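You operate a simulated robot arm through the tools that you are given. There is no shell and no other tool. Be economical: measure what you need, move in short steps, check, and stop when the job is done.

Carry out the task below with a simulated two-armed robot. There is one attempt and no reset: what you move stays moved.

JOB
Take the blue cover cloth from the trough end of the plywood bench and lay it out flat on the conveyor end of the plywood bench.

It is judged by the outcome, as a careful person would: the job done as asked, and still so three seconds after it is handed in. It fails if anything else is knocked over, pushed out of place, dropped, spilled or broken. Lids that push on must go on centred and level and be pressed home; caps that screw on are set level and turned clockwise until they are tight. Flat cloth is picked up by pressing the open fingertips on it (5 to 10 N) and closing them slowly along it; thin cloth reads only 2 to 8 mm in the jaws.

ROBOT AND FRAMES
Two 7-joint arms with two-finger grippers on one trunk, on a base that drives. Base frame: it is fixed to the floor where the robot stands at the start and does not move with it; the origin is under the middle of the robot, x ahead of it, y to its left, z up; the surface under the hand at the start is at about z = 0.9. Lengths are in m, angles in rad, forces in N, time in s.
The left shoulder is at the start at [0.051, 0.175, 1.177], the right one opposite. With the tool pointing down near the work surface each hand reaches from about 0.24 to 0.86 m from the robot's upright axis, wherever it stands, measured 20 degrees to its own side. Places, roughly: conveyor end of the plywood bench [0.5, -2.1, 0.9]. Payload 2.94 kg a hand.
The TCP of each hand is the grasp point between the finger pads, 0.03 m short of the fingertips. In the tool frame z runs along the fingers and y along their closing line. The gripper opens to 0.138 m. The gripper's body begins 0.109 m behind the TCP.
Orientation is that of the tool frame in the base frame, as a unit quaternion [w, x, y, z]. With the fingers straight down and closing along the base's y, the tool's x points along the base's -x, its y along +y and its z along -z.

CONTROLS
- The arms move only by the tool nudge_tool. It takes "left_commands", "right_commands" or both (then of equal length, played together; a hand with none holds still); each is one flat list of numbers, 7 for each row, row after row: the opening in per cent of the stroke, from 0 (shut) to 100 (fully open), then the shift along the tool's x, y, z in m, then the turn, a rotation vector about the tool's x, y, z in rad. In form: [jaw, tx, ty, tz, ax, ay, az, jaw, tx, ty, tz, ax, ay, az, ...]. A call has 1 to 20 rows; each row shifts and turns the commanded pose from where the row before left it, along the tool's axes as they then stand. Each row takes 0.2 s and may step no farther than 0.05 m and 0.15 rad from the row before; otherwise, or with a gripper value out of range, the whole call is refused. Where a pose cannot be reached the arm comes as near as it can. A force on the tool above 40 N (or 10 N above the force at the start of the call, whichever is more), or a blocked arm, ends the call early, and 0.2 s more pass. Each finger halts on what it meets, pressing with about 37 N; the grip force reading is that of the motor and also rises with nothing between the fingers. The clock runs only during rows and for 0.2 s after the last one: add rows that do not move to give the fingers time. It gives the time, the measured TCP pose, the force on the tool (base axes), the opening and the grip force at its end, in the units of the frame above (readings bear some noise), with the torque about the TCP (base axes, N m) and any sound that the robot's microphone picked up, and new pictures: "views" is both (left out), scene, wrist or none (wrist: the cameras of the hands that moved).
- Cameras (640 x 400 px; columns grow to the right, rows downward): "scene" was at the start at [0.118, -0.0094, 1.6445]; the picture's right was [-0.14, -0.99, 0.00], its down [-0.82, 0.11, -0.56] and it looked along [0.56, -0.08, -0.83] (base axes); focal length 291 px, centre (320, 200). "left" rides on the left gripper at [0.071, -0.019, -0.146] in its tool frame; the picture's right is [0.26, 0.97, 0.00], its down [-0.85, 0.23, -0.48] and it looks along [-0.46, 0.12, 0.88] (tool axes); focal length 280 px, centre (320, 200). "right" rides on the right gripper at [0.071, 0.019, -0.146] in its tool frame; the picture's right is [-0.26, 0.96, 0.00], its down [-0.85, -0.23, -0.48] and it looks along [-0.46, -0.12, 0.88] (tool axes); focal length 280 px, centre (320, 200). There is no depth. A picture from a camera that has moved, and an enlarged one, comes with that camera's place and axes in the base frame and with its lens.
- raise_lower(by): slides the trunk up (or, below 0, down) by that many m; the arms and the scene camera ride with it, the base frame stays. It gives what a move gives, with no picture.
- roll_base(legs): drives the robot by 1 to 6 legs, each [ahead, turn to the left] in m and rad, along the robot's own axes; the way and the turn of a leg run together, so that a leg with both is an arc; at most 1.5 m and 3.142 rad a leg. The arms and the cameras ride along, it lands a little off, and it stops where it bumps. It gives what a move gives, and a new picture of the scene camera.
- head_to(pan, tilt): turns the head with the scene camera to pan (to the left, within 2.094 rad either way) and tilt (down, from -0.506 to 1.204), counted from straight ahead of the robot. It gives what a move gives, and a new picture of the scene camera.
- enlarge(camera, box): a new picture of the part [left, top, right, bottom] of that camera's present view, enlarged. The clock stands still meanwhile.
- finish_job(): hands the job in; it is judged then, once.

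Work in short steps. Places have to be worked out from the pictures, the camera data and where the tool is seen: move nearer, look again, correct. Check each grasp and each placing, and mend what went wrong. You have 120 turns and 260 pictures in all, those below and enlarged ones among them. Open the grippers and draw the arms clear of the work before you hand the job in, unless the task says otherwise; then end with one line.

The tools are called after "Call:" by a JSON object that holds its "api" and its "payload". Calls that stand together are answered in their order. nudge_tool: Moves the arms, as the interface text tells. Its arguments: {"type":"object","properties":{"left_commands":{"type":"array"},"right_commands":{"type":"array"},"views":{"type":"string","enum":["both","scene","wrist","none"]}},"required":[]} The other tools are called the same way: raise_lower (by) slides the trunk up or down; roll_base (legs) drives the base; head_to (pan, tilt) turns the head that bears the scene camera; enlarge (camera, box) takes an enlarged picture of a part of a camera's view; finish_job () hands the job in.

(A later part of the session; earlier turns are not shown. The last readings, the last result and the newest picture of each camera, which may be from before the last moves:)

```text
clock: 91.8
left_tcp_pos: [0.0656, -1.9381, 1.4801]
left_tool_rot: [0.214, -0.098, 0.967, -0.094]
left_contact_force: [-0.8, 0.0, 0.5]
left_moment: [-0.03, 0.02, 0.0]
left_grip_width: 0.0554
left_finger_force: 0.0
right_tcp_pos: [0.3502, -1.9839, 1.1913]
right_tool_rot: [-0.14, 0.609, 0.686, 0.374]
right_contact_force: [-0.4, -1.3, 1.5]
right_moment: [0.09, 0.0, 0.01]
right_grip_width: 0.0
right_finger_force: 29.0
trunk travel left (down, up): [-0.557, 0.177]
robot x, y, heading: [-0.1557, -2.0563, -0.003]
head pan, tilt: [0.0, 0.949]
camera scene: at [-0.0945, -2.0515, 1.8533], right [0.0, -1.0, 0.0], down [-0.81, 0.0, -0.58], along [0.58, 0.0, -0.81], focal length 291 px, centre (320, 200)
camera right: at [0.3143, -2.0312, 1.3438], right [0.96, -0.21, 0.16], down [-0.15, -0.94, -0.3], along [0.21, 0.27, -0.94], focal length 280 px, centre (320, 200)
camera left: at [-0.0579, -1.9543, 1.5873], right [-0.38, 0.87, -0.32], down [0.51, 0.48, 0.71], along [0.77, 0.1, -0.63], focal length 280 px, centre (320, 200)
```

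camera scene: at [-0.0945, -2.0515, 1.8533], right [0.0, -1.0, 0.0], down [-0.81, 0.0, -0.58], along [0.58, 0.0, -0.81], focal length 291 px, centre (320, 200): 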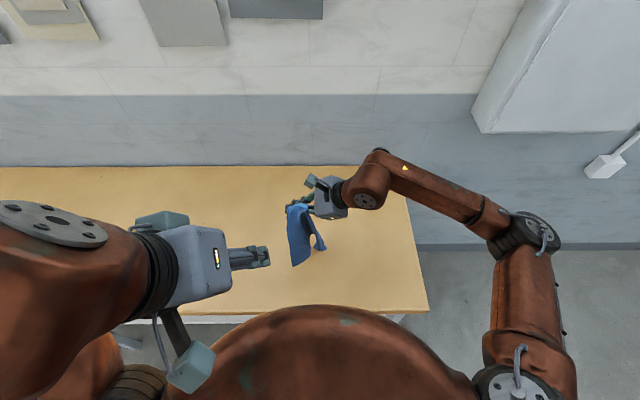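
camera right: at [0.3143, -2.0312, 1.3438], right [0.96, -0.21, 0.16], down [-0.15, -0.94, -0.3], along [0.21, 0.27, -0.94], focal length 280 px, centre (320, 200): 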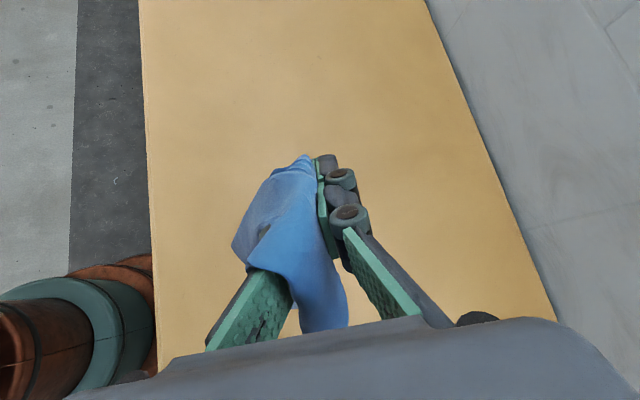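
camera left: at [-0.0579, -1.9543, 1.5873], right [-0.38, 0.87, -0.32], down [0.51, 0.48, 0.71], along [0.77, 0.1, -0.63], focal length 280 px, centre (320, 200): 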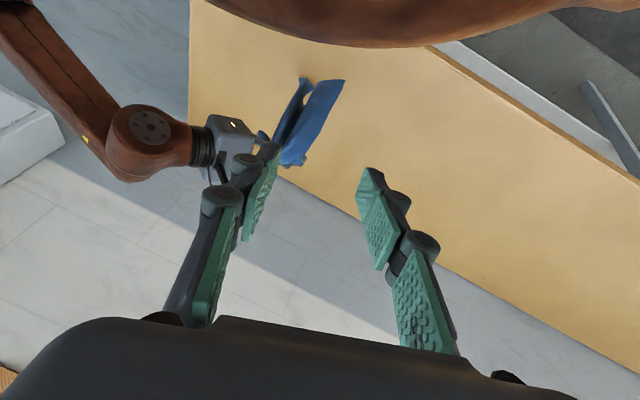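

The cloth hangs from the right hand over the bench. I lower it toward the middle of the target spot, and bring the left back to a fingers-down posture to its side.

Call:
{"api": "nudge_tool", "payload": {"left_commands": [40, 0, 0.03, 0, -0.0475, 0.108, 0.049, 40, 0, 0.03, 0, -0.0475, 0.108, 0.049, 40, 0, 0.03, 0, -0.0475, 0.108, 0.049, 40, 0, 0.03, 0, -0.0475, 0.108, 0.049, 40, -0.03, 0, 0.02, 0, 0, 0, 40, -0.03, 0, 0.02, 0, 0, 0, 40, -0.03, 0, 0.02, 0, 0, 0, 40, -0.03, 0, 0.02, 0, 0, 0, 40, -0.03, 0, 0.02, 0, 0, 0, 40, -0.03, 0, 0.02, 0, 0, 0], "right_commands": [0, -0.0224, 0.0026, 0.0094, 0, 0, 0, 0, -0.0224, 0.0026, 0.0094, 0, 0, 0, 0, -0.0224, 0.0026, 0.0094, 0, 0, 0, 0, -0.0224, 0.0026, 0.0094, 0, 0, 0, 0, -0.0224, 0.0026, 0.0094, 0, 0, 0, 0, -0.0224, 0.0026, 0.0094, 0, 0, 0, 0, -0.0224, 0.0026, 0.0094, 0, 0, 0, 0, -0.0224, 0.0026, 0.0094, 0, 0, 0, 0, -0.0224, 0.0026, 0.0094, 0, 0, 0, 0, 0, 0, 0, 0, 0, 0]}}

```text
clock: 94.0
left_tcp_pos: [0.2355, -1.8164, 1.3435]
left_tool_rot: [0.001, -0.002, 1.0, 0.002]
left_contact_force: [-0.4, 0.3, -0.6]
left_moment: [0.0, 0.04, 0.03]
left_grip_width: 0.0554
left_finger_force: 0.1
right_tcp_pos: [0.4389, -2.0745, 1.0115]
right_tool_rot: [-0.141, 0.609, 0.686, 0.373]
right_contact_force: [-0.6, -0.1, 0.1]
right_moment: [0.02, 0.02, 0.04]
right_grip_width: 0.0005
right_finger_force: 28.3
trunk travel left (down, up): [-0.557, 0.177]
robot x, y, heading: [-0.1531, -2.0516, -0.009]
head pan, tilt: [0.0, 0.949]
camera scene: at [-0.0931, -2.0509, 1.8532], right [0.0, -1.0, 0.0], down [-0.81, 0.0, -0.58], along [0.58, 0.0, -0.81], focal length 291 px, centre (320, 200)
camera right: at [0.4034, -2.1219, 1.1632], right [0.96, -0.21, 0.16], down [-0.15, -0.94, -0.3], along [0.21, 0.27, -0.94], focal length 280 px, centre (320, 200)
camera left: at [0.1639, -1.8387, 1.4883], right [-0.26, 0.96, 0.0], down [0.85, 0.23, 0.48], along [0.46, 0.13, -0.88], focal length 280 px, centre (320, 200)
```

scene: 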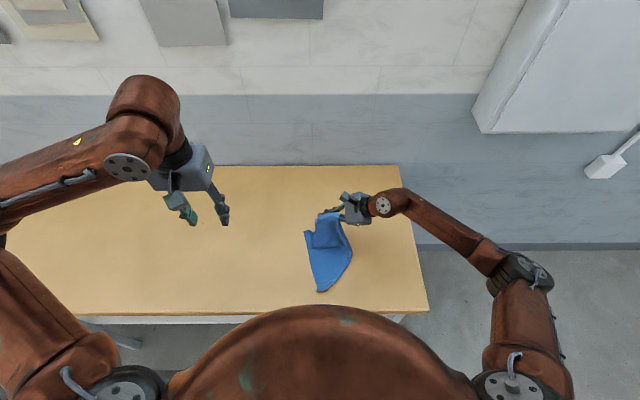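
right: 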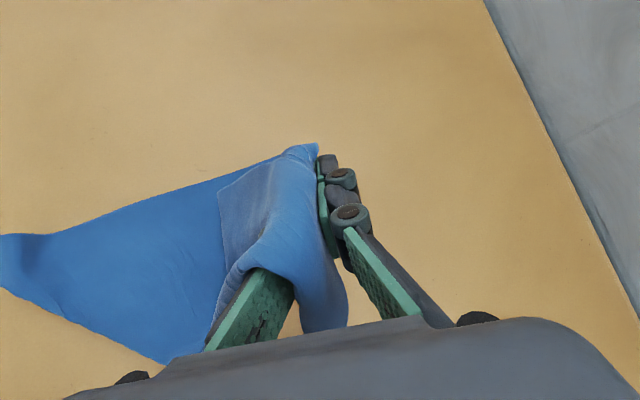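
left: 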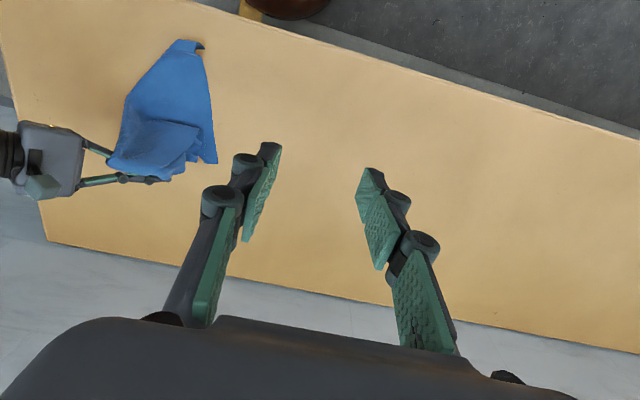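

Most of the cloth's tail is on the bench. I lower the rest, moving slightly forward, then open the right hand slowly.

Call:
{"api": "nudge_tool", "payload": {"right_commands": [0, -0.0133, 0.006, 0.0143, 0, 0, 0, 0, -0.0133, 0.006, 0.0143, 0, 0, 0, 0, -0.0133, 0.006, 0.0143, 0, 0, 0, 0, -0.0133, 0.006, 0.0143, 0, 0, 0, 0, 0, 0, 0, 0, 0, 0, 10, 0, 0, 0, 0, 0, 0, 20, 0, 0, 0, 0, 0, 0, 30, 0, 0, 0, 0, 0, 0, 40, 0, 0, 0, 0, 0, 0, 40, 0, 0, 0, 0, 0, 0]}}

```text
clock: 96.2
left_tcp_pos: [0.2347, -1.8169, 1.3439]
left_tool_rot: [0.001, 0.0, 1.0, 0.001]
left_contact_force: [-0.6, 0.0, -0.2]
left_moment: [0.0, 0.01, 0.01]
left_grip_width: 0.0554
left_finger_force: 0.0
right_tcp_pos: [0.4875, -2.0721, 0.9473]
right_tool_rot: [-0.14, 0.609, 0.685, 0.374]
right_contact_force: [0.9, -0.3, 0.2]
right_moment: [0.01, 0.05, -0.01]
right_grip_width: 0.0553
right_finger_force: 0.0
trunk travel left (down, up): [-0.557, 0.177]
robot x, y, heading: [-0.1557, -2.0539, -0.0]
head pan, tilt: [0.0, 0.949]
camera scene: at [-0.0944, -2.0515, 1.8533], right [0.0, -1.0, 0.0], down [-0.81, 0.0, -0.58], along [0.58, 0.0, -0.81], focal length 291 px, centre (320, 200)
camera right: at [0.4518, -2.1206, 1.0986], right [0.96, -0.21, 0.16], down [-0.15, -0.94, -0.3], along [0.21, 0.27, -0.94], focal length 280 px, centre (320, 200)
```

scene: 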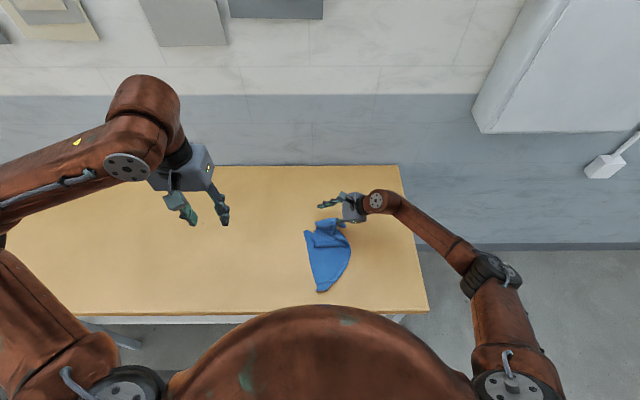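
right: 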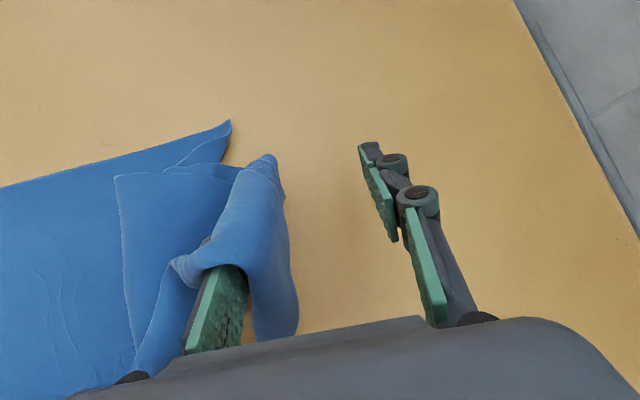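

Released; one finger is under a fold, so I withdraw along the finger axis, then return the right hand to fingers-down, off to the side.

Call:
{"api": "nudge_tool", "payload": {"right_commands": [40, 0, 0, -0.02, 0, 0, 0, 40, 0, 0, -0.03, 0, 0, 0, 40, 0, 0, -0.04, 0, 0, 0, 40, 0, 0, -0.04, 0, 0, 0, 40, 0, 0, -0.04, 0, 0, 0, 40, 0, 0, 0, 0.0763, -0.0285, -0.1241, 40, 0, 0, 0, 0.0763, -0.0285, -0.1241, 40, 0, 0, 0, 0.0763, -0.0285, -0.1241, 40, 0, 0, 0, 0.0763, -0.0285, -0.1241, 40, 0, 0, 0, 0.0763, -0.0285, -0.1241, 40, 0, 0, 0, 0.0763, -0.0285, -0.1241, 40, 0, 0, 0, 0.0763, -0.0285, -0.1241, 40, 0, 0, 0, 0.0763, -0.0285, -0.1241, 40, 0, 0, 0, 0.0763, -0.0285, -0.1241, 40, 0, 0, 0, 0.0763, -0.0285, -0.1241, 40, 0, 0, 0, 0.0763, -0.0285, -0.1241, 40, 0, -0.04, -0.03, 0, 0, 0, 40, 0, -0.04, -0.03, 0, 0, 0, 40, 0, 0, 0, 0, 0, 0]}}

```text
clock: 100.2
left_tcp_pos: [0.2347, -1.8177, 1.3431]
left_tool_rot: [0.001, 0.0, 1.0, 0.001]
left_contact_force: [0.4, 0.2, 0.4]
left_moment: [-0.04, 0.02, 0.02]
left_grip_width: 0.0551
left_finger_force: 0.1
right_tcp_pos: [0.4443, -2.2665, 1.1232]
right_tool_rot: [-0.001, -0.002, 1.0, -0.002]
right_contact_force: [-0.6, -0.1, 0.1]
right_moment: [-0.04, 0.01, -0.01]
right_grip_width: 0.0551
right_finger_force: 0.0
trunk travel left (down, up): [-0.557, 0.177]
robot x, y, heading: [-0.1506, -2.051, -0.002]
head pan, tilt: [0.0, 0.949]
camera scene: at [-0.0933, -2.0496, 1.8532], right [0.0, -1.0, 0.0], down [-0.81, 0.0, -0.58], along [0.58, 0.0, -0.81], focal length 291 px, centre (320, 200)
camera right: at [0.3721, -2.2475, 1.2698], right [0.26, 0.97, 0.0], down [0.85, -0.23, 0.47], along [0.46, -0.13, -0.88], focal length 280 px, centre (320, 200)
```

scene: 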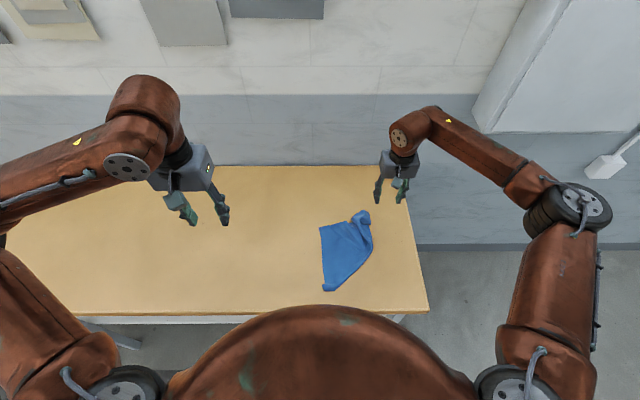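
right: 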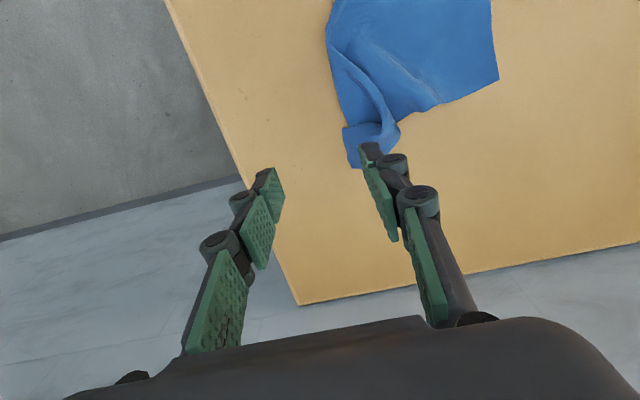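

Cloth is crumpled on the target area. Let me see its structure in detail.

Call:
{"api": "enlarge", "payload": {"camera": "scene", "box": [285, 195, 405, 305]}}

```text
3.64 times, centred on (345, 250) of scene
camera zoom: at [-0.0933, -2.0496, 1.8532], right [0.0, -1.0, 0.0], down [-0.81, 0.0, -0.58], along [0.58, 0.0, -0.81], focal length 1058 px, centre (229, 18)
```

zoom: 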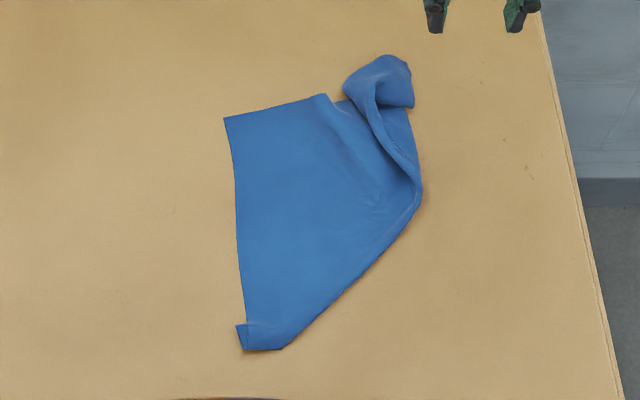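

The cloth lies mostly flat with corner A at about (0.463, -2.045), left edge down to (0.23, -2.06), and the right part folded with a lump near (0.52, -2.22). Zooming on the lump from the right wrist camera.

Call:
{"api": "enlarge", "payload": {"camera": "right", "box": [300, 0, 520, 180]}}

Call:
{"api": "enlarge", "payload": {"camera": "left", "box": [0, 0, 300, 200]}}

```text
2.22 times, centred on (410, 90) of right
camera zoom: at [0.3721, -2.2475, 1.2698], right [0.26, 0.97, 0.0], down [0.85, -0.23, 0.47], along [0.46, -0.13, -0.88], focal length 623 px, centre (120, 444)
```

zoom: 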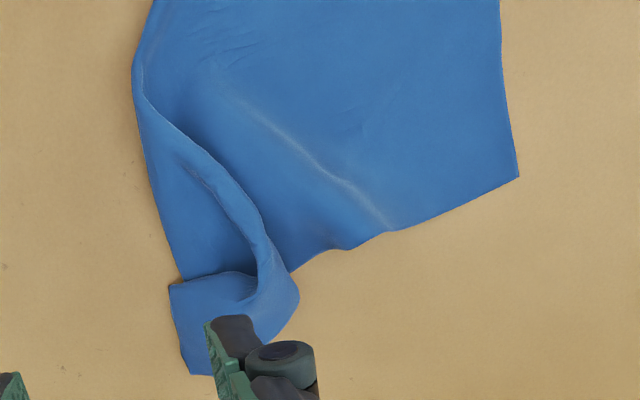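

```text
2.00 times, centred on (150, 100) of left
camera zoom: at [0.1633, -1.8378, 1.4885], right [-0.26, 0.96, 0.0], down [0.85, 0.23, 0.48], along [0.46, 0.13, -0.88], focal length 561 px, centre (660, 400)
```

zoom: 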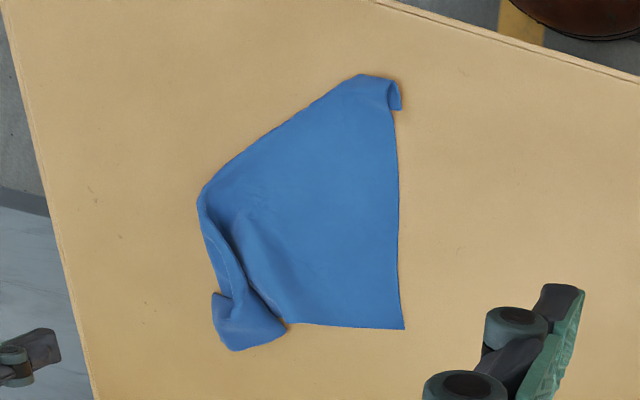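

I want the trunk back at its original height for steadiness and reach, so I raise the right hand first and then lower the trunk.

Call:
{"api": "nudge_tool", "payload": {"right_commands": [40, 0, 0, -0.03, 0, 0, 0, 40, 0, 0, -0.04, 0, 0, 0, 40, 0, 0, -0.04, 0, 0, 0, 40, 0, 0, -0.04, 0, 0, 0, 40, 0, 0, -0.04, 0, 0, 0], "views": "none"}}

Call:
{"api": "raise_lower", "payload": {"by": -0.2}}

```text
clock: 101.4
left_tcp_pos: [0.234, -1.8165, 1.3425]
left_tool_rot: [0.001, -0.001, 1.0, 0.003]
left_contact_force: [0.4, 0.8, 0.4]
left_moment: [-0.01, -0.04, -0.01]
left_grip_width: 0.0552
left_finger_force: 0.1
right_tcp_pos: [0.4436, -2.2662, 1.3137]
right_tool_rot: [0.0, -0.002, 1.0, 0.0]
right_contact_force: [-0.9, 0.5, 0.1]
right_moment: [-0.05, -0.03, 0.02]
right_grip_width: 0.0552
right_finger_force: 0.1
trunk travel left (down, up): [-0.557, 0.177]
robot x, y, heading: [-0.1553, -2.0492, -0.007]
head pan, tilt: [0.0, 0.949]
```

```text
clock: 103.6
left_tcp_pos: [0.234, -1.8192, 1.1453]
left_tool_rot: [0.002, -0.001, 1.0, 0.002]
left_contact_force: [-1.5, 0.0, 0.2]
left_moment: [0.0, -0.01, 0.02]
left_grip_width: 0.0551
left_finger_force: 0.0
right_tcp_pos: [0.4429, -2.2687, 1.1126]
right_tool_rot: [0.001, -0.001, 1.0, -0.001]
right_contact_force: [0.1, 0.1, -0.8]
right_moment: [-0.01, 0.01, 0.02]
right_grip_width: 0.0552
right_finger_force: 0.1
trunk travel left (down, up): [-0.357, 0.377]
robot x, y, heading: [-0.1563, -2.0499, -0.008]
head pan, tilt: [0.0, 0.949]
```

Left goes above corner A; right moves a little aside.

Call:
{"api": "nudge_tool", "payload": {"left_commands": [34, -0.024, -0.0293, 0.0211, 0, 0, 0, 34, -0.024, -0.0293, 0.0211, 0, 0, 0, 34, -0.024, -0.0293, 0.0211, 0, 0, 0, 34, -0.024, -0.0293, 0.0211, 0, 0, 0, 34, -0.024, -0.0293, 0.0211, 0, 0, 0, 34, -0.024, -0.0293, 0.0211, 0, 0, 0, 34, -0.024, -0.0293, 0.0211, 0, 0, 0, 34, -0.024, -0.0293, 0.0211, 0, 0, 0, 34, -0.024, -0.0293, 0.0211, 0, 0, 0, 34, 0, 0, 0, 0, 0, 0], "right_commands": [40, 0, -0.03, 0, 0, 0, 0, 40, 0, -0.03, 0, 0, 0, 0, 40, 0, 0, 0, 0, 0, 0, 40, 0, 0, 0, 0, 0, 0, 40, 0, 0, 0, 0, 0, 0, 40, 0, 0, 0, 0, 0, 0, 40, 0, 0, 0, 0, 0, 0, 40, 0, 0, 0, 0, 0, 0, 40, 0, 0, 0, 0, 0, 0, 40, 0, 0, 0, 0, 0, 0], "views": "both"}}

```text
clock: 105.8
left_tcp_pos: [0.4524, -2.0802, 0.9518]
left_tool_rot: [0.001, -0.001, 1.0, 0.003]
left_contact_force: [0.8, 0.4, -0.1]
left_moment: [-0.01, -0.02, -0.02]
left_grip_width: 0.0469
left_finger_force: 0.0
right_tcp_pos: [0.4438, -2.3286, 1.1131]
right_tool_rot: [0.0, -0.001, 1.0, -0.001]
right_contact_force: [0.0, 0.4, -0.1]
right_moment: [-0.02, -0.03, 0.01]
right_grip_width: 0.055
right_finger_force: 0.1
trunk travel left (down, up): [-0.357, 0.377]
robot x, y, heading: [-0.1502, -2.0518, -0.007]
head pan, tilt: [0.0, 0.949]
camera scene: at [-0.0383, -2.051, 1.6533], right [0.0, -1.0, 0.0], down [-0.81, 0.0, -0.58], along [0.58, 0.0, -0.81], focal length 291 px, centre (320, 200)
camera right: at [0.3725, -2.3094, 1.2593], right [0.26, 0.97, 0.0], down [0.85, -0.23, 0.48], along [0.46, -0.13, -0.88], focal length 280 px, centre (320, 200)
camera left: at [0.3804, -2.1021, 1.098], right [-0.26, 0.96, 0.0], down [0.85, 0.23, 0.48], along [0.46, 0.13, -0.88], focal length 280 px, centre (320, 200)
```

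scene: 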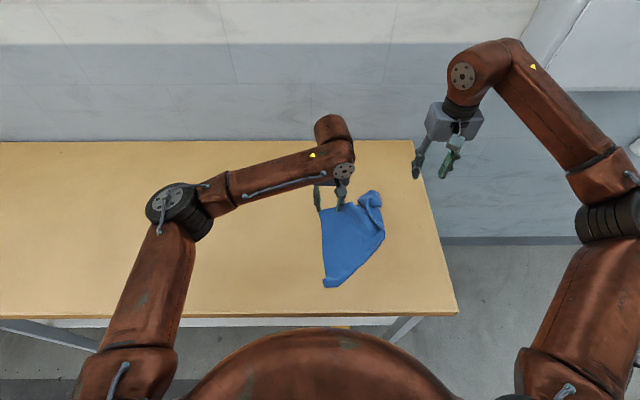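
right: 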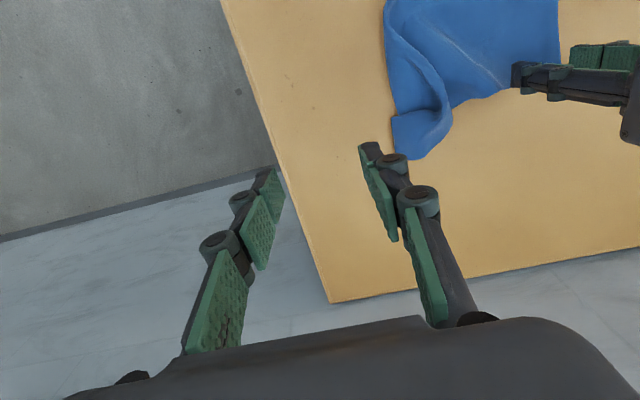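
left: 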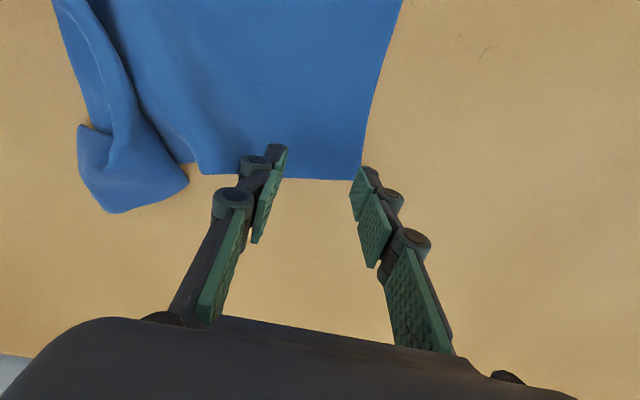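

The corner is at (0.459, -2.047). I shift left 1.8 cm toward the robot and 0.8 cm inward, then descend.

Call:
{"api": "nudge_tool", "payload": {"left_commands": [34, 0.018, -0.008, 0, 0, 0, 0, 34, 0, 0, 0.012, 0, 0, 0, 34, 0, 0, 0.006, 0, 0, 0, 34, 0, 0, 0.003, 0, 0, 0, 34, 0, 0, 0, 0, 0, 0], "views": "wrist"}}

```text
clock: 107.0
left_tcp_pos: [0.4336, -2.0895, 0.9338]
left_tool_rot: [0.001, -0.001, 1.0, 0.003]
left_contact_force: [0.0, 0.5, 1.1]
left_moment: [0.02, -0.01, 0.01]
left_grip_width: 0.0467
left_finger_force: 0.0
right_tcp_pos: [0.4434, -2.3297, 1.1132]
right_tool_rot: [-0.001, -0.001, 1.0, -0.001]
right_contact_force: [-0.4, 0.4, -0.2]
right_moment: [0.0, -0.03, -0.03]
right_grip_width: 0.0552
right_finger_force: 0.1
trunk travel left (down, up): [-0.357, 0.377]
robot x, y, heading: [-0.1562, -2.0489, -0.006]
head pan, tilt: [0.0, 0.949]
camera left: at [0.3621, -2.1111, 1.0779], right [-0.26, 0.96, 0.01], down [0.85, 0.23, 0.48], along [0.46, 0.13, -0.88], focal length 280 px, centre (320, 200)
```

left: 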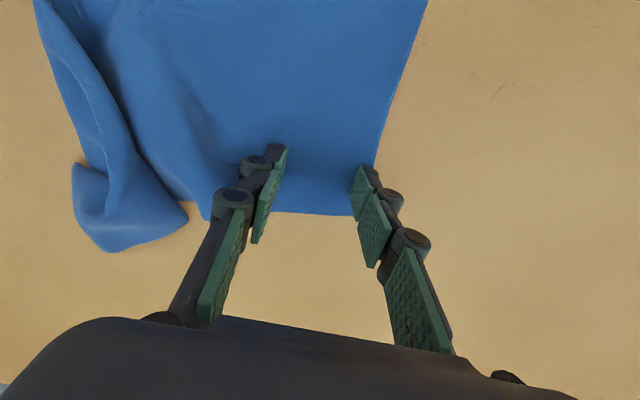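

Well placed. Pressing a little and reading force.

Call:
{"api": "nudge_tool", "payload": {"left_commands": [34, 0, 0, 0.002, 0, 0, 0, 34, 0, 0, 0, 0, 0, 0], "views": "none"}}

```text
clock: 107.6
left_tcp_pos: [0.4343, -2.0889, 0.9303]
left_tool_rot: [0.002, -0.001, 1.0, 0.003]
left_contact_force: [0.1, -0.3, 4.8]
left_moment: [-0.02, 0.0, 0.03]
left_grip_width: 0.0471
left_finger_force: 0.3
right_tcp_pos: [0.444, -2.3296, 1.1128]
right_tool_rot: [-0.001, -0.001, 1.0, 0.0]
right_contact_force: [-0.4, -0.4, 0.0]
right_moment: [-0.01, -0.02, -0.01]
right_grip_width: 0.0553
right_finger_force: 0.1
trunk travel left (down, up): [-0.357, 0.377]
robot x, y, heading: [-0.1547, -2.0538, -0.01]
head pan, tilt: [0.0, 0.949]
```

Adding 1 mm (≈8 N) and closing slowly.

Call:
{"api": "nudge_tool", "payload": {"left_commands": [34, 0, 0, 0.001, 0, 0, 0, 31, 0, 0, 0, 0, 0, 0, 28, 0, 0, 0, 0, 0, 0, 25, 0, 0, 0, 0, 0, 0, 22, 0, 0, 0, 0, 0, 0, 19, 0, 0, 0, 0, 0, 0, 16, 0, 0, 0, 0, 0, 0, 13, 0, 0, 0, 0, 0, 0, 10, 0, 0, 0, 0, 0, 0, 7, 0, 0, 0, 0, 0, 0, 4, 0, 0, 0, 0, 0, 0, 2, 0, 0, 0, 0, 0, 0, 0, 0, 0, 0, 0, 0, 0, 0, 0, 0, 0, 0, 0, 0], "views": "wrist"}}

```text
clock: 110.6
left_tcp_pos: [0.4334, -2.0886, 0.9289]
left_tool_rot: [0.001, -0.001, 1.0, 0.003]
left_contact_force: [0.2, -0.6, 7.2]
left_moment: [0.27, 0.01, 0.01]
left_grip_width: 0.0024
left_finger_force: 36.0
right_tcp_pos: [0.4434, -2.3287, 1.1135]
right_tool_rot: [-0.001, -0.001, 1.0, 0.0]
right_contact_force: [-0.3, -0.6, 0.7]
right_moment: [0.01, 0.02, 0.03]
right_grip_width: 0.0551
right_finger_force: 0.0
trunk travel left (down, up): [-0.357, 0.377]
robot x, y, heading: [-0.1562, -2.0544, -0.006]
head pan, tilt: [0.0, 0.949]
camera left: at [0.3616, -2.1107, 1.0748], right [-0.26, 0.96, 0.0], down [0.85, 0.23, 0.48], along [0.46, 0.13, -0.88], focal length 280 px, centre (320, 200)
```

left: 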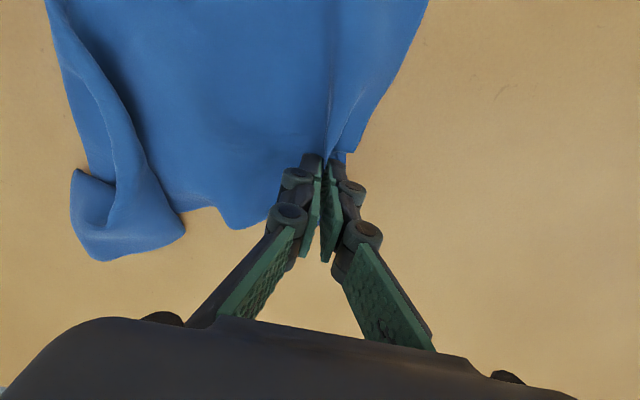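

Good pinch (2.4 mm). I lift A while moving left (+y), away from the bench end, to pull the folds open.

Call:
{"api": "nudge_tool", "payload": {"left_commands": [0, 0, 0.005, -0.02, 0, 0, 0, 0, 0, 0.015, -0.02, 0, 0, 0, 0, 0, 0.02, -0.02, 0, 0, 0, 0, 0, 0.02, -0.02, 0, 0, 0, 0, 0, 0.02, -0.02, 0, 0, 0, 0, 0, 0.02, -0.02, 0, 0, 0, 0, 0, 0.02, -0.02, 0, 0, 0, 0, 0, 0.02, -0.01, 0, 0, 0, 0, 0, 0.01, 0, 0, 0, 0], "views": "both"}}

Call:
{"api": "enlarge", "payload": {"camera": "right", "box": [260, 0, 640, 240]}}

```text
clock: 112.6
left_tcp_pos: [0.4321, -1.9406, 1.0795]
left_tool_rot: [0.001, 0.0, 1.0, 0.004]
left_contact_force: [-0.2, 0.3, -1.6]
left_moment: [-0.01, 0.01, 0.02]
left_grip_width: 0.0032
left_finger_force: 29.7
right_tcp_pos: [0.4451, -2.3289, 1.1134]
right_tool_rot: [-0.001, -0.001, 1.0, 0.0]
right_contact_force: [0.0, 0.3, -0.2]
right_moment: [0.0, 0.0, 0.02]
right_grip_width: 0.0553
right_finger_force: 0.0
trunk travel left (down, up): [-0.357, 0.377]
robot x, y, heading: [-0.1508, -2.0557, -0.008]
head pan, tilt: [0.0, 0.949]
camera scene: at [-0.0375, -2.052, 1.6532], right [0.0, -1.0, 0.0], down [-0.81, 0.0, -0.58], along [0.58, 0.0, -0.81], focal length 291 px, centre (320, 200)
camera left: at [0.3614, -1.9617, 1.2259], right [-0.26, 0.96, 0.0], down [0.85, 0.23, 0.48], along [0.46, 0.13, -0.88], focal length 280 px, centre (320, 200)
```

scene: 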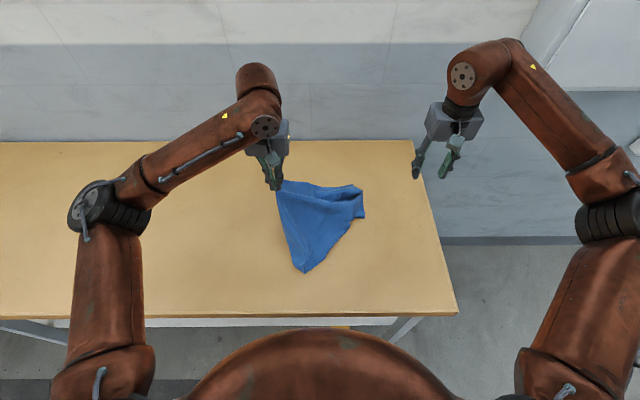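
left: 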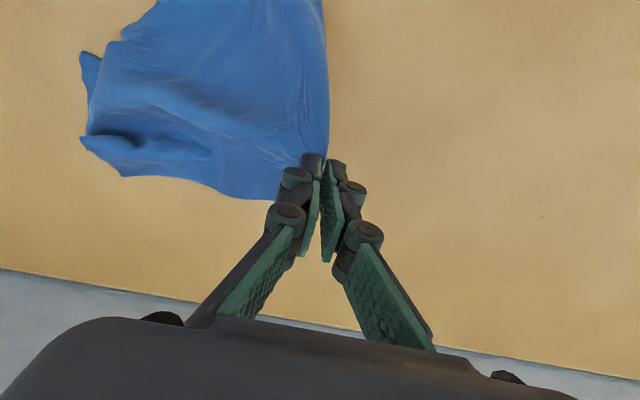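

```text
1.67 times, centred on (450, 120) of right
camera zoom: at [0.373, -2.3102, 1.2588], right [0.26, 0.97, 0.0], down [0.85, -0.23, 0.47], along [0.46, -0.12, -0.88], focal length 467 px, centre (103, 333)
```

zoom: 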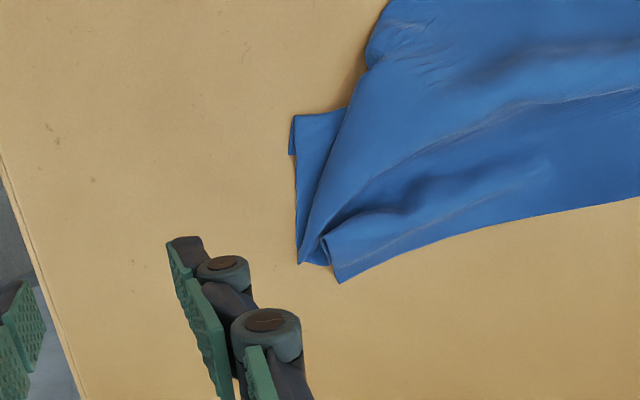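

Excellent: the top edge now runs from A to a free corner C at about (0.564, -2.16), with D beneath at about (0.435, -2.186). I bring the right hand above C.

Call:
{"api": "nudge_tool", "payload": {"right_commands": [34, -0.0167, 0.0328, 0.0238, 0, 0, 0, 34, -0.0167, 0.0328, 0.0238, 0, 0, 0, 34, -0.0167, 0.0328, 0.0238, 0, 0, 0, 34, -0.0167, 0.0328, 0.0238, 0, 0, 0, 34, -0.0167, 0.0328, 0.0238, 0, 0, 0, 34, -0.0167, 0.0328, 0.0238, 0, 0, 0, 34, 0, 0, 0, 0, 0, 0], "views": "wrist"}}

```text
clock: 114.2
left_tcp_pos: [0.4327, -1.9395, 1.0807]
left_tool_rot: [0.001, -0.001, 1.0, 0.002]
left_contact_force: [0.9, -0.7, -0.9]
left_moment: [0.02, 0.0, 0.02]
left_grip_width: 0.0026
left_finger_force: 28.8
right_tcp_pos: [0.5419, -2.1328, 0.9705]
right_tool_rot: [0.001, 0.0, 1.0, -0.001]
right_contact_force: [0.8, 0.8, -0.2]
right_moment: [0.08, -0.05, -0.02]
right_grip_width: 0.0472
right_finger_force: 0.0
trunk travel left (down, up): [-0.357, 0.377]
robot x, y, heading: [-0.1545, -2.0527, -0.004]
head pan, tilt: [0.0, 0.949]
camera right: at [0.4718, -2.1138, 1.116], right [0.26, 0.97, 0.0], down [0.85, -0.23, 0.48], along [0.46, -0.12, -0.88], focal length 280 px, centre (320, 200)
```

right: 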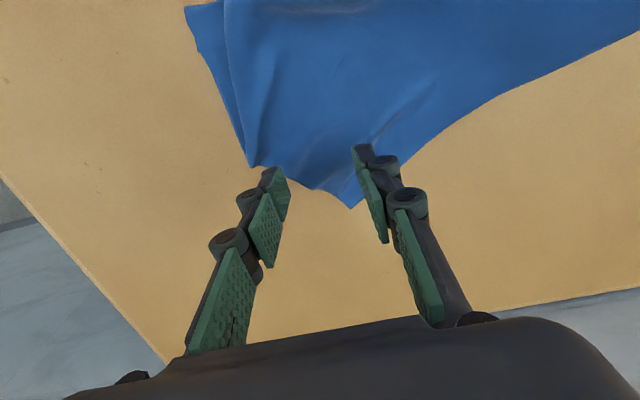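

From nearer, C is at about (0.597, -2.118). I shift to (0.56, -2.115) and descend until light contact.

Call:
{"api": "nudge_tool", "payload": {"right_commands": [34, -0.018, 0.018, 0.01, 0, 0, 0, 34, 0, 0, 0.012, 0, 0, 0, 34, 0, 0, 0.009, 0, 0, 0, 34, 0, 0, 0.006, 0, 0, 0, 34, 0, 0, 0, 0, 0, 0], "views": "wrist"}}

```text
clock: 115.4
left_tcp_pos: [0.4329, -1.9401, 1.0809]
left_tool_rot: [0.001, 0.001, 1.0, 0.002]
left_contact_force: [0.3, 1.1, -2.5]
left_moment: [-0.03, 0.04, 0.02]
left_grip_width: 0.0063
left_finger_force: 39.6
right_tcp_pos: [0.5613, -2.1139, 0.932]
right_tool_rot: [-0.001, -0.001, 1.0, -0.001]
right_contact_force: [0.3, -0.5, -0.1]
right_moment: [-0.03, 0.01, 0.0]
right_grip_width: 0.0469
right_finger_force: 0.1
trunk travel left (down, up): [-0.357, 0.377]
robot x, y, heading: [-0.1579, -2.0541, -0.003]
head pan, tilt: [0.0, 0.949]
camera right: at [0.4903, -2.0946, 1.0781], right [0.26, 0.97, 0.0], down [0.85, -0.23, 0.48], along [0.46, -0.13, -0.88], focal length 280 px, centre (320, 200)
```

right: 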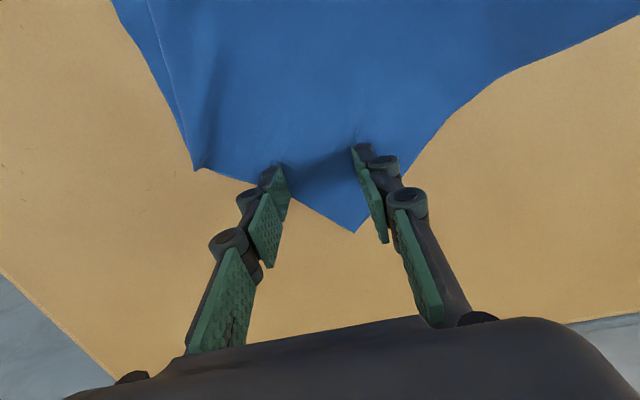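

Well positioned across corner C. Pressing down and reading.

Call:
{"api": "nudge_tool", "payload": {"right_commands": [34, 0, 0, 0.002, 0, 0, 0, 34, 0, 0, 0.0015, 0, 0, 0, 34, 0, 0, 0, 0, 0, 0], "views": "none"}}

```text
clock: 116.2
left_tcp_pos: [0.4328, -1.9387, 1.0796]
left_tool_rot: [0.001, 0.0, 1.0, 0.003]
left_contact_force: [1.2, 0.7, -2.1]
left_moment: [-0.05, 0.02, 0.0]
left_grip_width: 0.0066
left_finger_force: 38.4
right_tcp_pos: [0.5613, -2.1142, 0.931]
right_tool_rot: [-0.001, -0.001, 1.0, -0.001]
right_contact_force: [1.0, -1.0, 10.9]
right_moment: [-0.24, -0.01, 0.05]
right_grip_width: 0.0472
right_finger_force: 0.7
trunk travel left (down, up): [-0.357, 0.377]
robot x, y, heading: [-0.1518, -2.0577, -0.006]
head pan, tilt: [0.0, 0.949]
```

Slightly firm at 11 N; backing off 0.8 mm and closing slowly.

Call:
{"api": "nudge_tool", "payload": {"right_commands": [34, 0, 0, -0.0008, 0, 0, 0, 31, 0, 0, 0, 0, 0, 0, 28, 0, 0, 0, 0, 0, 0, 25, 0, 0, 0, 0, 0, 0, 22, 0, 0, 0, 0, 0, 0, 19, 0, 0, 0, 0, 0, 0, 16, 0, 0, 0, 0, 0, 0, 13, 0, 0, 0, 0, 0, 0, 10, 0, 0, 0, 0, 0, 0, 7, 0, 0, 0, 0, 0, 0, 4, 0, 0, 0, 0, 0, 0, 2, 0, 0, 0, 0, 0, 0, 0, 0, 0, 0, 0, 0, 0, 0, 0, 0, 0, 0, 0, 0], "views": "wrist"}}

```text
clock: 119.2
left_tcp_pos: [0.4327, -1.9396, 1.0798]
left_tool_rot: [0.001, -0.001, 1.0, 0.003]
left_contact_force: [0.9, -1.9, 4.8]
left_moment: [-0.13, 0.01, 0.01]
left_grip_width: 0.0004
left_finger_force: 30.0
right_tcp_pos: [0.5607, -2.1136, 0.9303]
right_tool_rot: [0.0, -0.001, 1.0, -0.001]
right_contact_force: [-0.1, -0.6, -1.6]
right_moment: [0.04, 0.02, -0.01]
right_grip_width: 0.0062
right_finger_force: 30.9
trunk travel left (down, up): [-0.357, 0.377]
robot x, y, heading: [-0.1532, -2.052, -0.006]
head pan, tilt: [0.0, 0.949]
camera right: at [0.4899, -2.0948, 1.0763], right [0.26, 0.97, 0.0], down [0.85, -0.23, 0.48], along [0.46, -0.13, -0.88], focal length 280 px, centre (320, 200)
```

right: 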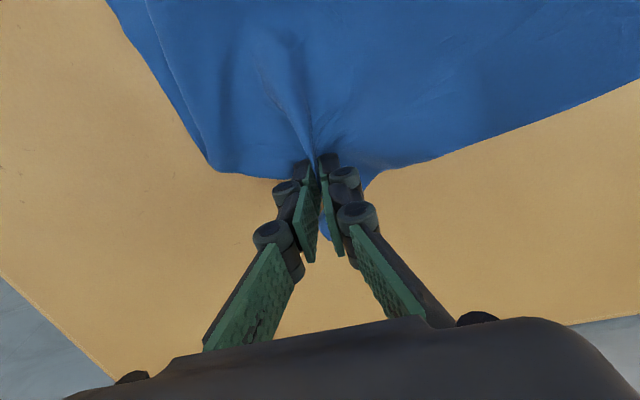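

Right has 6 mm of fold. I lift both together, bringing them level at x=0.40 with about 0.255 m between them, so the sheet hangs from edge A–C.

Call:
{"api": "nudge_tool", "payload": {"left_commands": [0, 0.0024, -0.0021, -0.0129, 0, 0, 0, 0, 0.0024, -0.0021, -0.0129, 0, 0, 0, 0, 0.0024, -0.0021, -0.0129, 0, 0, 0, 0, 0.0024, -0.0021, -0.0129, 0, 0, 0, 0, 0.0024, -0.0021, -0.0129, 0, 0, 0, 0, 0.0024, -0.0021, -0.0129, 0, 0, 0, 0, 0.0024, -0.0021, -0.0129, 0, 0, 0, 0, 0.0024, -0.0021, -0.0129, 0, 0, 0, 0, 0.0024, -0.0021, -0.0129, 0, 0, 0, 0, 0.0024, -0.0021, -0.0129, 0, 0, 0, 0, 0.0024, -0.0021, -0.0129, 0, 0, 0, 0, 0.0024, -0.0021, -0.0129, 0, 0, 0, 0, 0.0024, -0.0021, -0.0129, 0, 0, 0, 0, 0.0024, -0.0021, -0.0129, 0, 0, 0], "right_commands": [0, 0.0115, -0.0079, -0.0236, 0, 0, 0, 0, 0.0115, -0.0079, -0.0236, 0, 0, 0, 0, 0.0115, -0.0079, -0.0236, 0, 0, 0, 0, 0.0115, -0.0079, -0.0236, 0, 0, 0, 0, 0.0115, -0.0079, -0.0236, 0, 0, 0, 0, 0.0115, -0.0079, -0.0236, 0, 0, 0, 0, 0.0115, -0.0079, -0.0236, 0, 0, 0, 0, 0.0115, -0.0079, -0.0236, 0, 0, 0, 0, 0.0115, -0.0079, -0.0236, 0, 0, 0, 0, 0.0115, -0.0079, -0.0236, 0, 0, 0, 0, 0.0115, -0.0079, -0.0236, 0, 0, 0, 0, 0.0115, -0.0079, -0.0236, 0, 0, 0, 0, 0.0115, -0.0079, -0.0236, 0, 0, 0, 0, 0.0115, -0.0079, -0.0236, 0, 0, 0]}}

Call:
{"api": "enlarge", "payload": {"camera": "scene", "box": [220, 150, 450, 320]}}

```text
clock: 122.2
left_tcp_pos: [0.3988, -1.9688, 1.2616]
left_tool_rot: [0.0, -0.001, 1.0, 0.002]
left_contact_force: [0.1, 0.3, -2.3]
left_moment: [-0.03, -0.1, 0.02]
left_grip_width: 0.002
left_finger_force: 27.5
right_tcp_pos: [0.3996, -2.2246, 1.2631]
right_tool_rot: [0.001, -0.001, 1.0, 0.0]
right_contact_force: [0.3, -0.4, 3.6]
right_moment: [0.04, -0.01, -0.01]
right_grip_width: 0.0011
right_finger_force: 34.8
trunk travel left (down, up): [-0.357, 0.377]
robot x, y, heading: [-0.1564, -2.0514, -0.003]
head pan, tilt: [0.0, 0.949]
camera scene: at [-0.0391, -2.0523, 1.6534], right [0.0, -1.0, 0.0], down [-0.81, 0.0, -0.58], along [0.58, 0.0, -0.81], focal length 291 px, centre (320, 200)
camera right: at [0.3284, -2.2062, 1.4074], right [0.26, 0.97, 0.0], down [0.85, -0.23, 0.48], along [0.46, -0.12, -0.88], focal length 280 px, centre (320, 200)
camera left: at [0.3265, -1.9912, 1.4066], right [-0.26, 0.96, 0.0], down [0.85, 0.23, 0.48], along [0.46, 0.13, -0.88], focal length 280 px, centre (320, 200)
```

scene: 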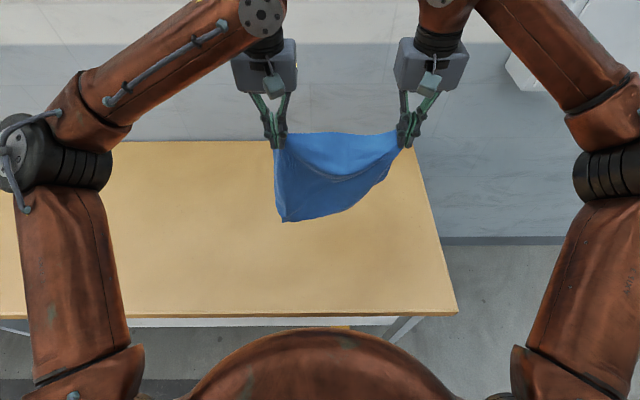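
right: 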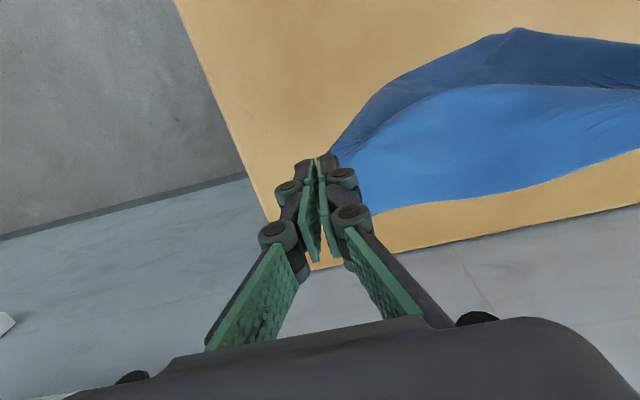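
left: 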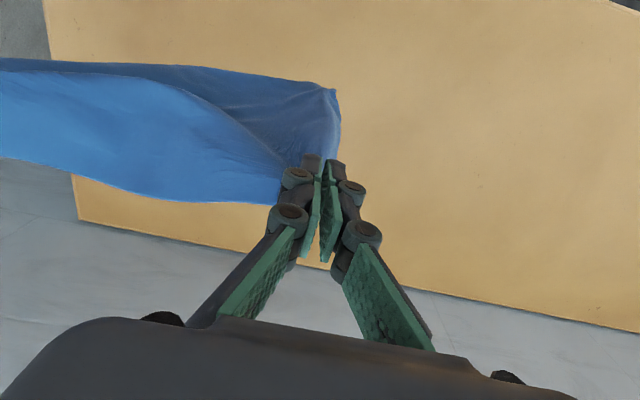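

```text
2.35 times, centred on (335, 235) of scene
camera zoom: at [-0.0391, -2.0523, 1.6534], right [0.0, -1.0, 0.0], down [-0.81, 0.0, -0.58], along [0.58, 0.0, -0.81], focal length 685 px, centre (285, 118)
```

zoom: 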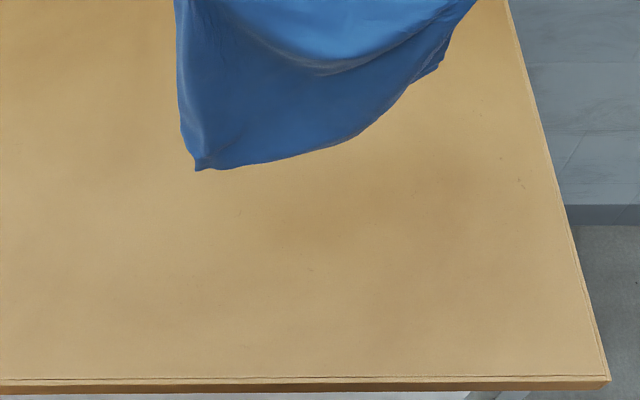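

The left side hangs properly to B, but on the right the D corner seems caught up near the right pinch. Zooming there.

Call:
{"api": "enlarge", "payload": {"camera": "scene", "box": [340, 80, 460, 230]}}

Call:
{"api": "enlarge", "payload": {"camera": "right", "box": [240, 0, 520, 240]}}

```text
2.67 times, centred on (400, 155) of scene
camera zoom: at [-0.0391, -2.0523, 1.6534], right [0.0, -1.0, 0.0], down [-0.81, 0.0, -0.58], along [0.58, 0.0, -0.81], focal length 776 px, centre (107, 320)
```

zoom: 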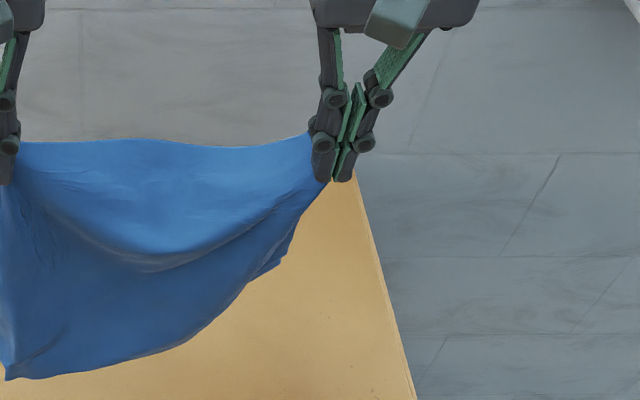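

```text
1.67 times, centred on (380, 120) of right
camera zoom: at [0.3284, -2.2062, 1.4074], right [0.26, 0.97, 0.0], down [0.85, -0.23, 0.48], along [0.46, -0.12, -0.88], focal length 467 px, centre (220, 333)
```

zoom: 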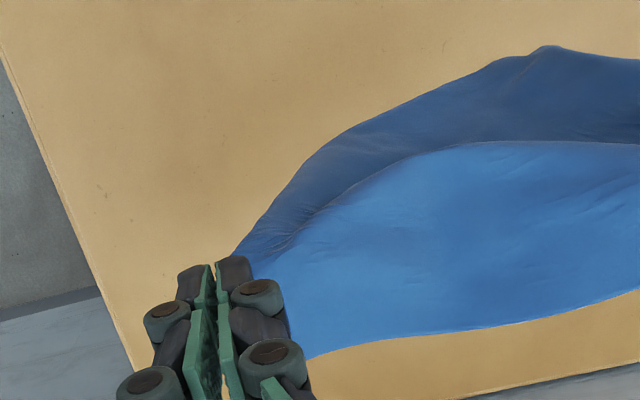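

It looks like the right pinch caught both C and D, so that side is doubled up. I'll lay the cloth down here anyway (lowering while moving the hands away from me), which spreads the A–B half flat, and then deal with the doubled side on the bench.

Call:
{"api": "nudge_tool", "payload": {"left_commands": [0, -0.012, 0, 0.0236, 0, 0, 0, 0, -0.015, 0, 0.0236, 0, 0, 0, 0, -0.0157, 0, 0.0236, 0, 0, 0, 0, -0.0157, 0, 0.0236, 0, 0, 0, 0, -0.0157, 0, 0.0236, 0, 0, 0, 0, -0.0157, 0, 0.0236, 0, 0, 0, 0, -0.0157, 0, 0.0236, 0, 0, 0, 0, -0.0157, 0, 0.0236, 0, 0, 0, 0, -0.0157, 0, 0.0236, 0, 0, 0, 0, -0.0157, 0, 0.0236, 0, 0, 0, 0, -0.0157, 0, 0.0236, 0, 0, 0, 0, -0.0157, 0, 0.0236, 0, 0, 0, 0, -0.0157, 0, 0.0236, 0, 0, 0, 0, -0.01, 0, 0.018, 0, 0, 0], "right_commands": [0, -0.012, 0, 0.0236, 0, 0, 0, 0, -0.015, 0, 0.0236, 0, 0, 0, 0, -0.0157, 0, 0.0236, 0, 0, 0, 0, -0.0157, 0, 0.0236, 0, 0, 0, 0, -0.0157, 0, 0.0236, 0, 0, 0, 0, -0.0157, 0, 0.0236, 0, 0, 0, 0, -0.0157, 0, 0.0236, 0, 0, 0, 0, -0.0157, 0, 0.0236, 0, 0, 0, 0, -0.0157, 0, 0.0236, 0, 0, 0, 0, -0.0157, 0, 0.0236, 0, 0, 0, 0, -0.0157, 0, 0.0236, 0, 0, 0, 0, -0.0157, 0, 0.0236, 0, 0, 0, 0, -0.0157, 0, 0.0236, 0, 0, 0, 0, -0.01, 0, 0.018, 0, 0, 0]}}

Call:
{"api": "enlarge", "payload": {"camera": "scene", "box": [230, 120, 430, 270]}}

```text
clock: 125.2
left_tcp_pos: [0.6093, -1.9676, 0.9353]
left_tool_rot: [0.0, -0.003, 1.0, 0.003]
left_contact_force: [0.3, -0.9, 3.9]
left_moment: [0.02, 0.01, -0.01]
left_grip_width: 0.001
left_finger_force: 33.6
right_tcp_pos: [0.6104, -2.2241, 0.9347]
right_tool_rot: [-0.002, -0.002, 1.0, -0.001]
right_contact_force: [0.4, 0.1, -1.6]
right_moment: [-0.02, 0.04, 0.02]
right_grip_width: 0.0072
right_finger_force: 37.5
trunk travel left (down, up): [-0.357, 0.377]
robot x, y, heading: [-0.1524, -2.0524, -0.005]
head pan, tilt: [0.0, 0.949]
camera scene: at [-0.0369, -2.0524, 1.6532], right [0.0, -1.0, 0.0], down [-0.81, 0.0, -0.58], along [0.58, 0.0, -0.81], focal length 291 px, centre (320, 200)
camera right: at [0.54, -2.2049, 1.0806], right [0.26, 0.97, 0.0], down [0.85, -0.23, 0.47], along [0.46, -0.12, -0.88], focal length 280 px, centre (320, 200)
camera left: at [0.5378, -1.9896, 1.081], right [-0.26, 0.96, 0.01], down [0.85, 0.23, 0.48], along [0.46, 0.13, -0.88], focal length 280 px, centre (320, 200)
```

scene: 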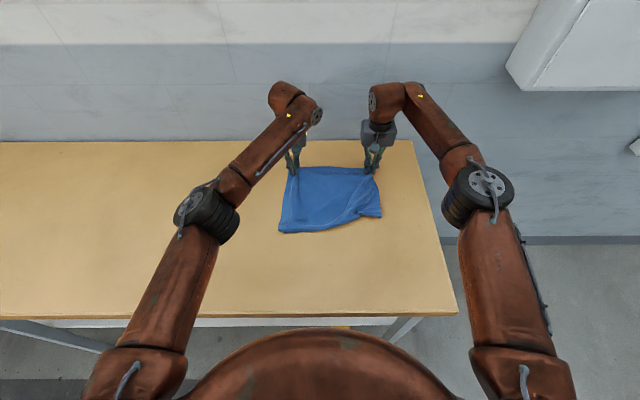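
right: 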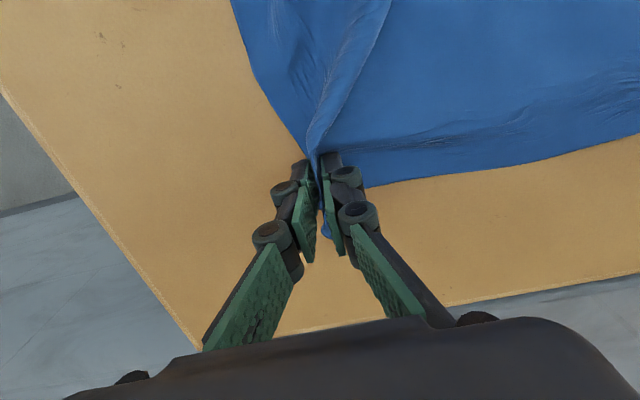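
left: 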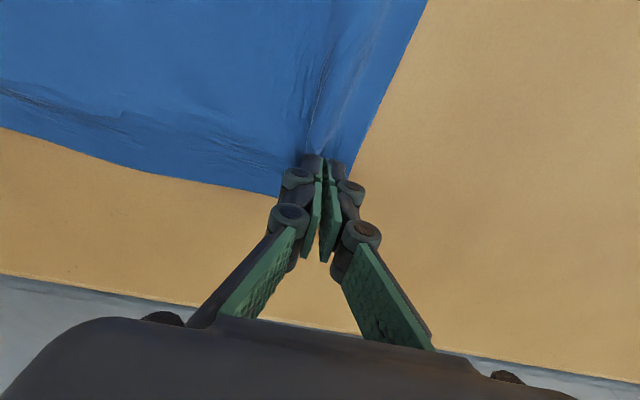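

```text
2.67 times, centred on (330, 195) of scene
camera zoom: at [-0.0369, -2.0524, 1.6532], right [0.0, -1.0, 0.0], down [-0.81, 0.0, -0.58], along [0.58, 0.0, -0.81], focal length 776 px, centre (293, 213)
```

zoom: 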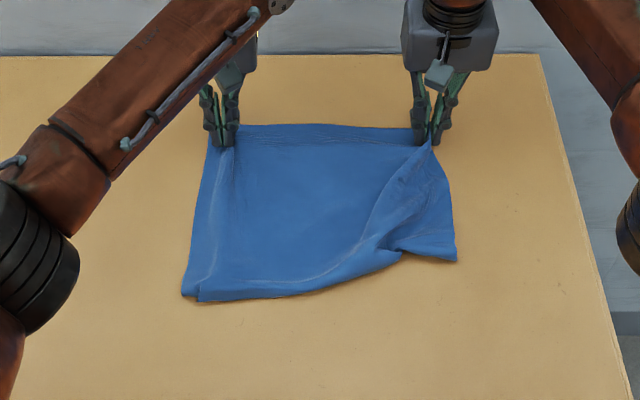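

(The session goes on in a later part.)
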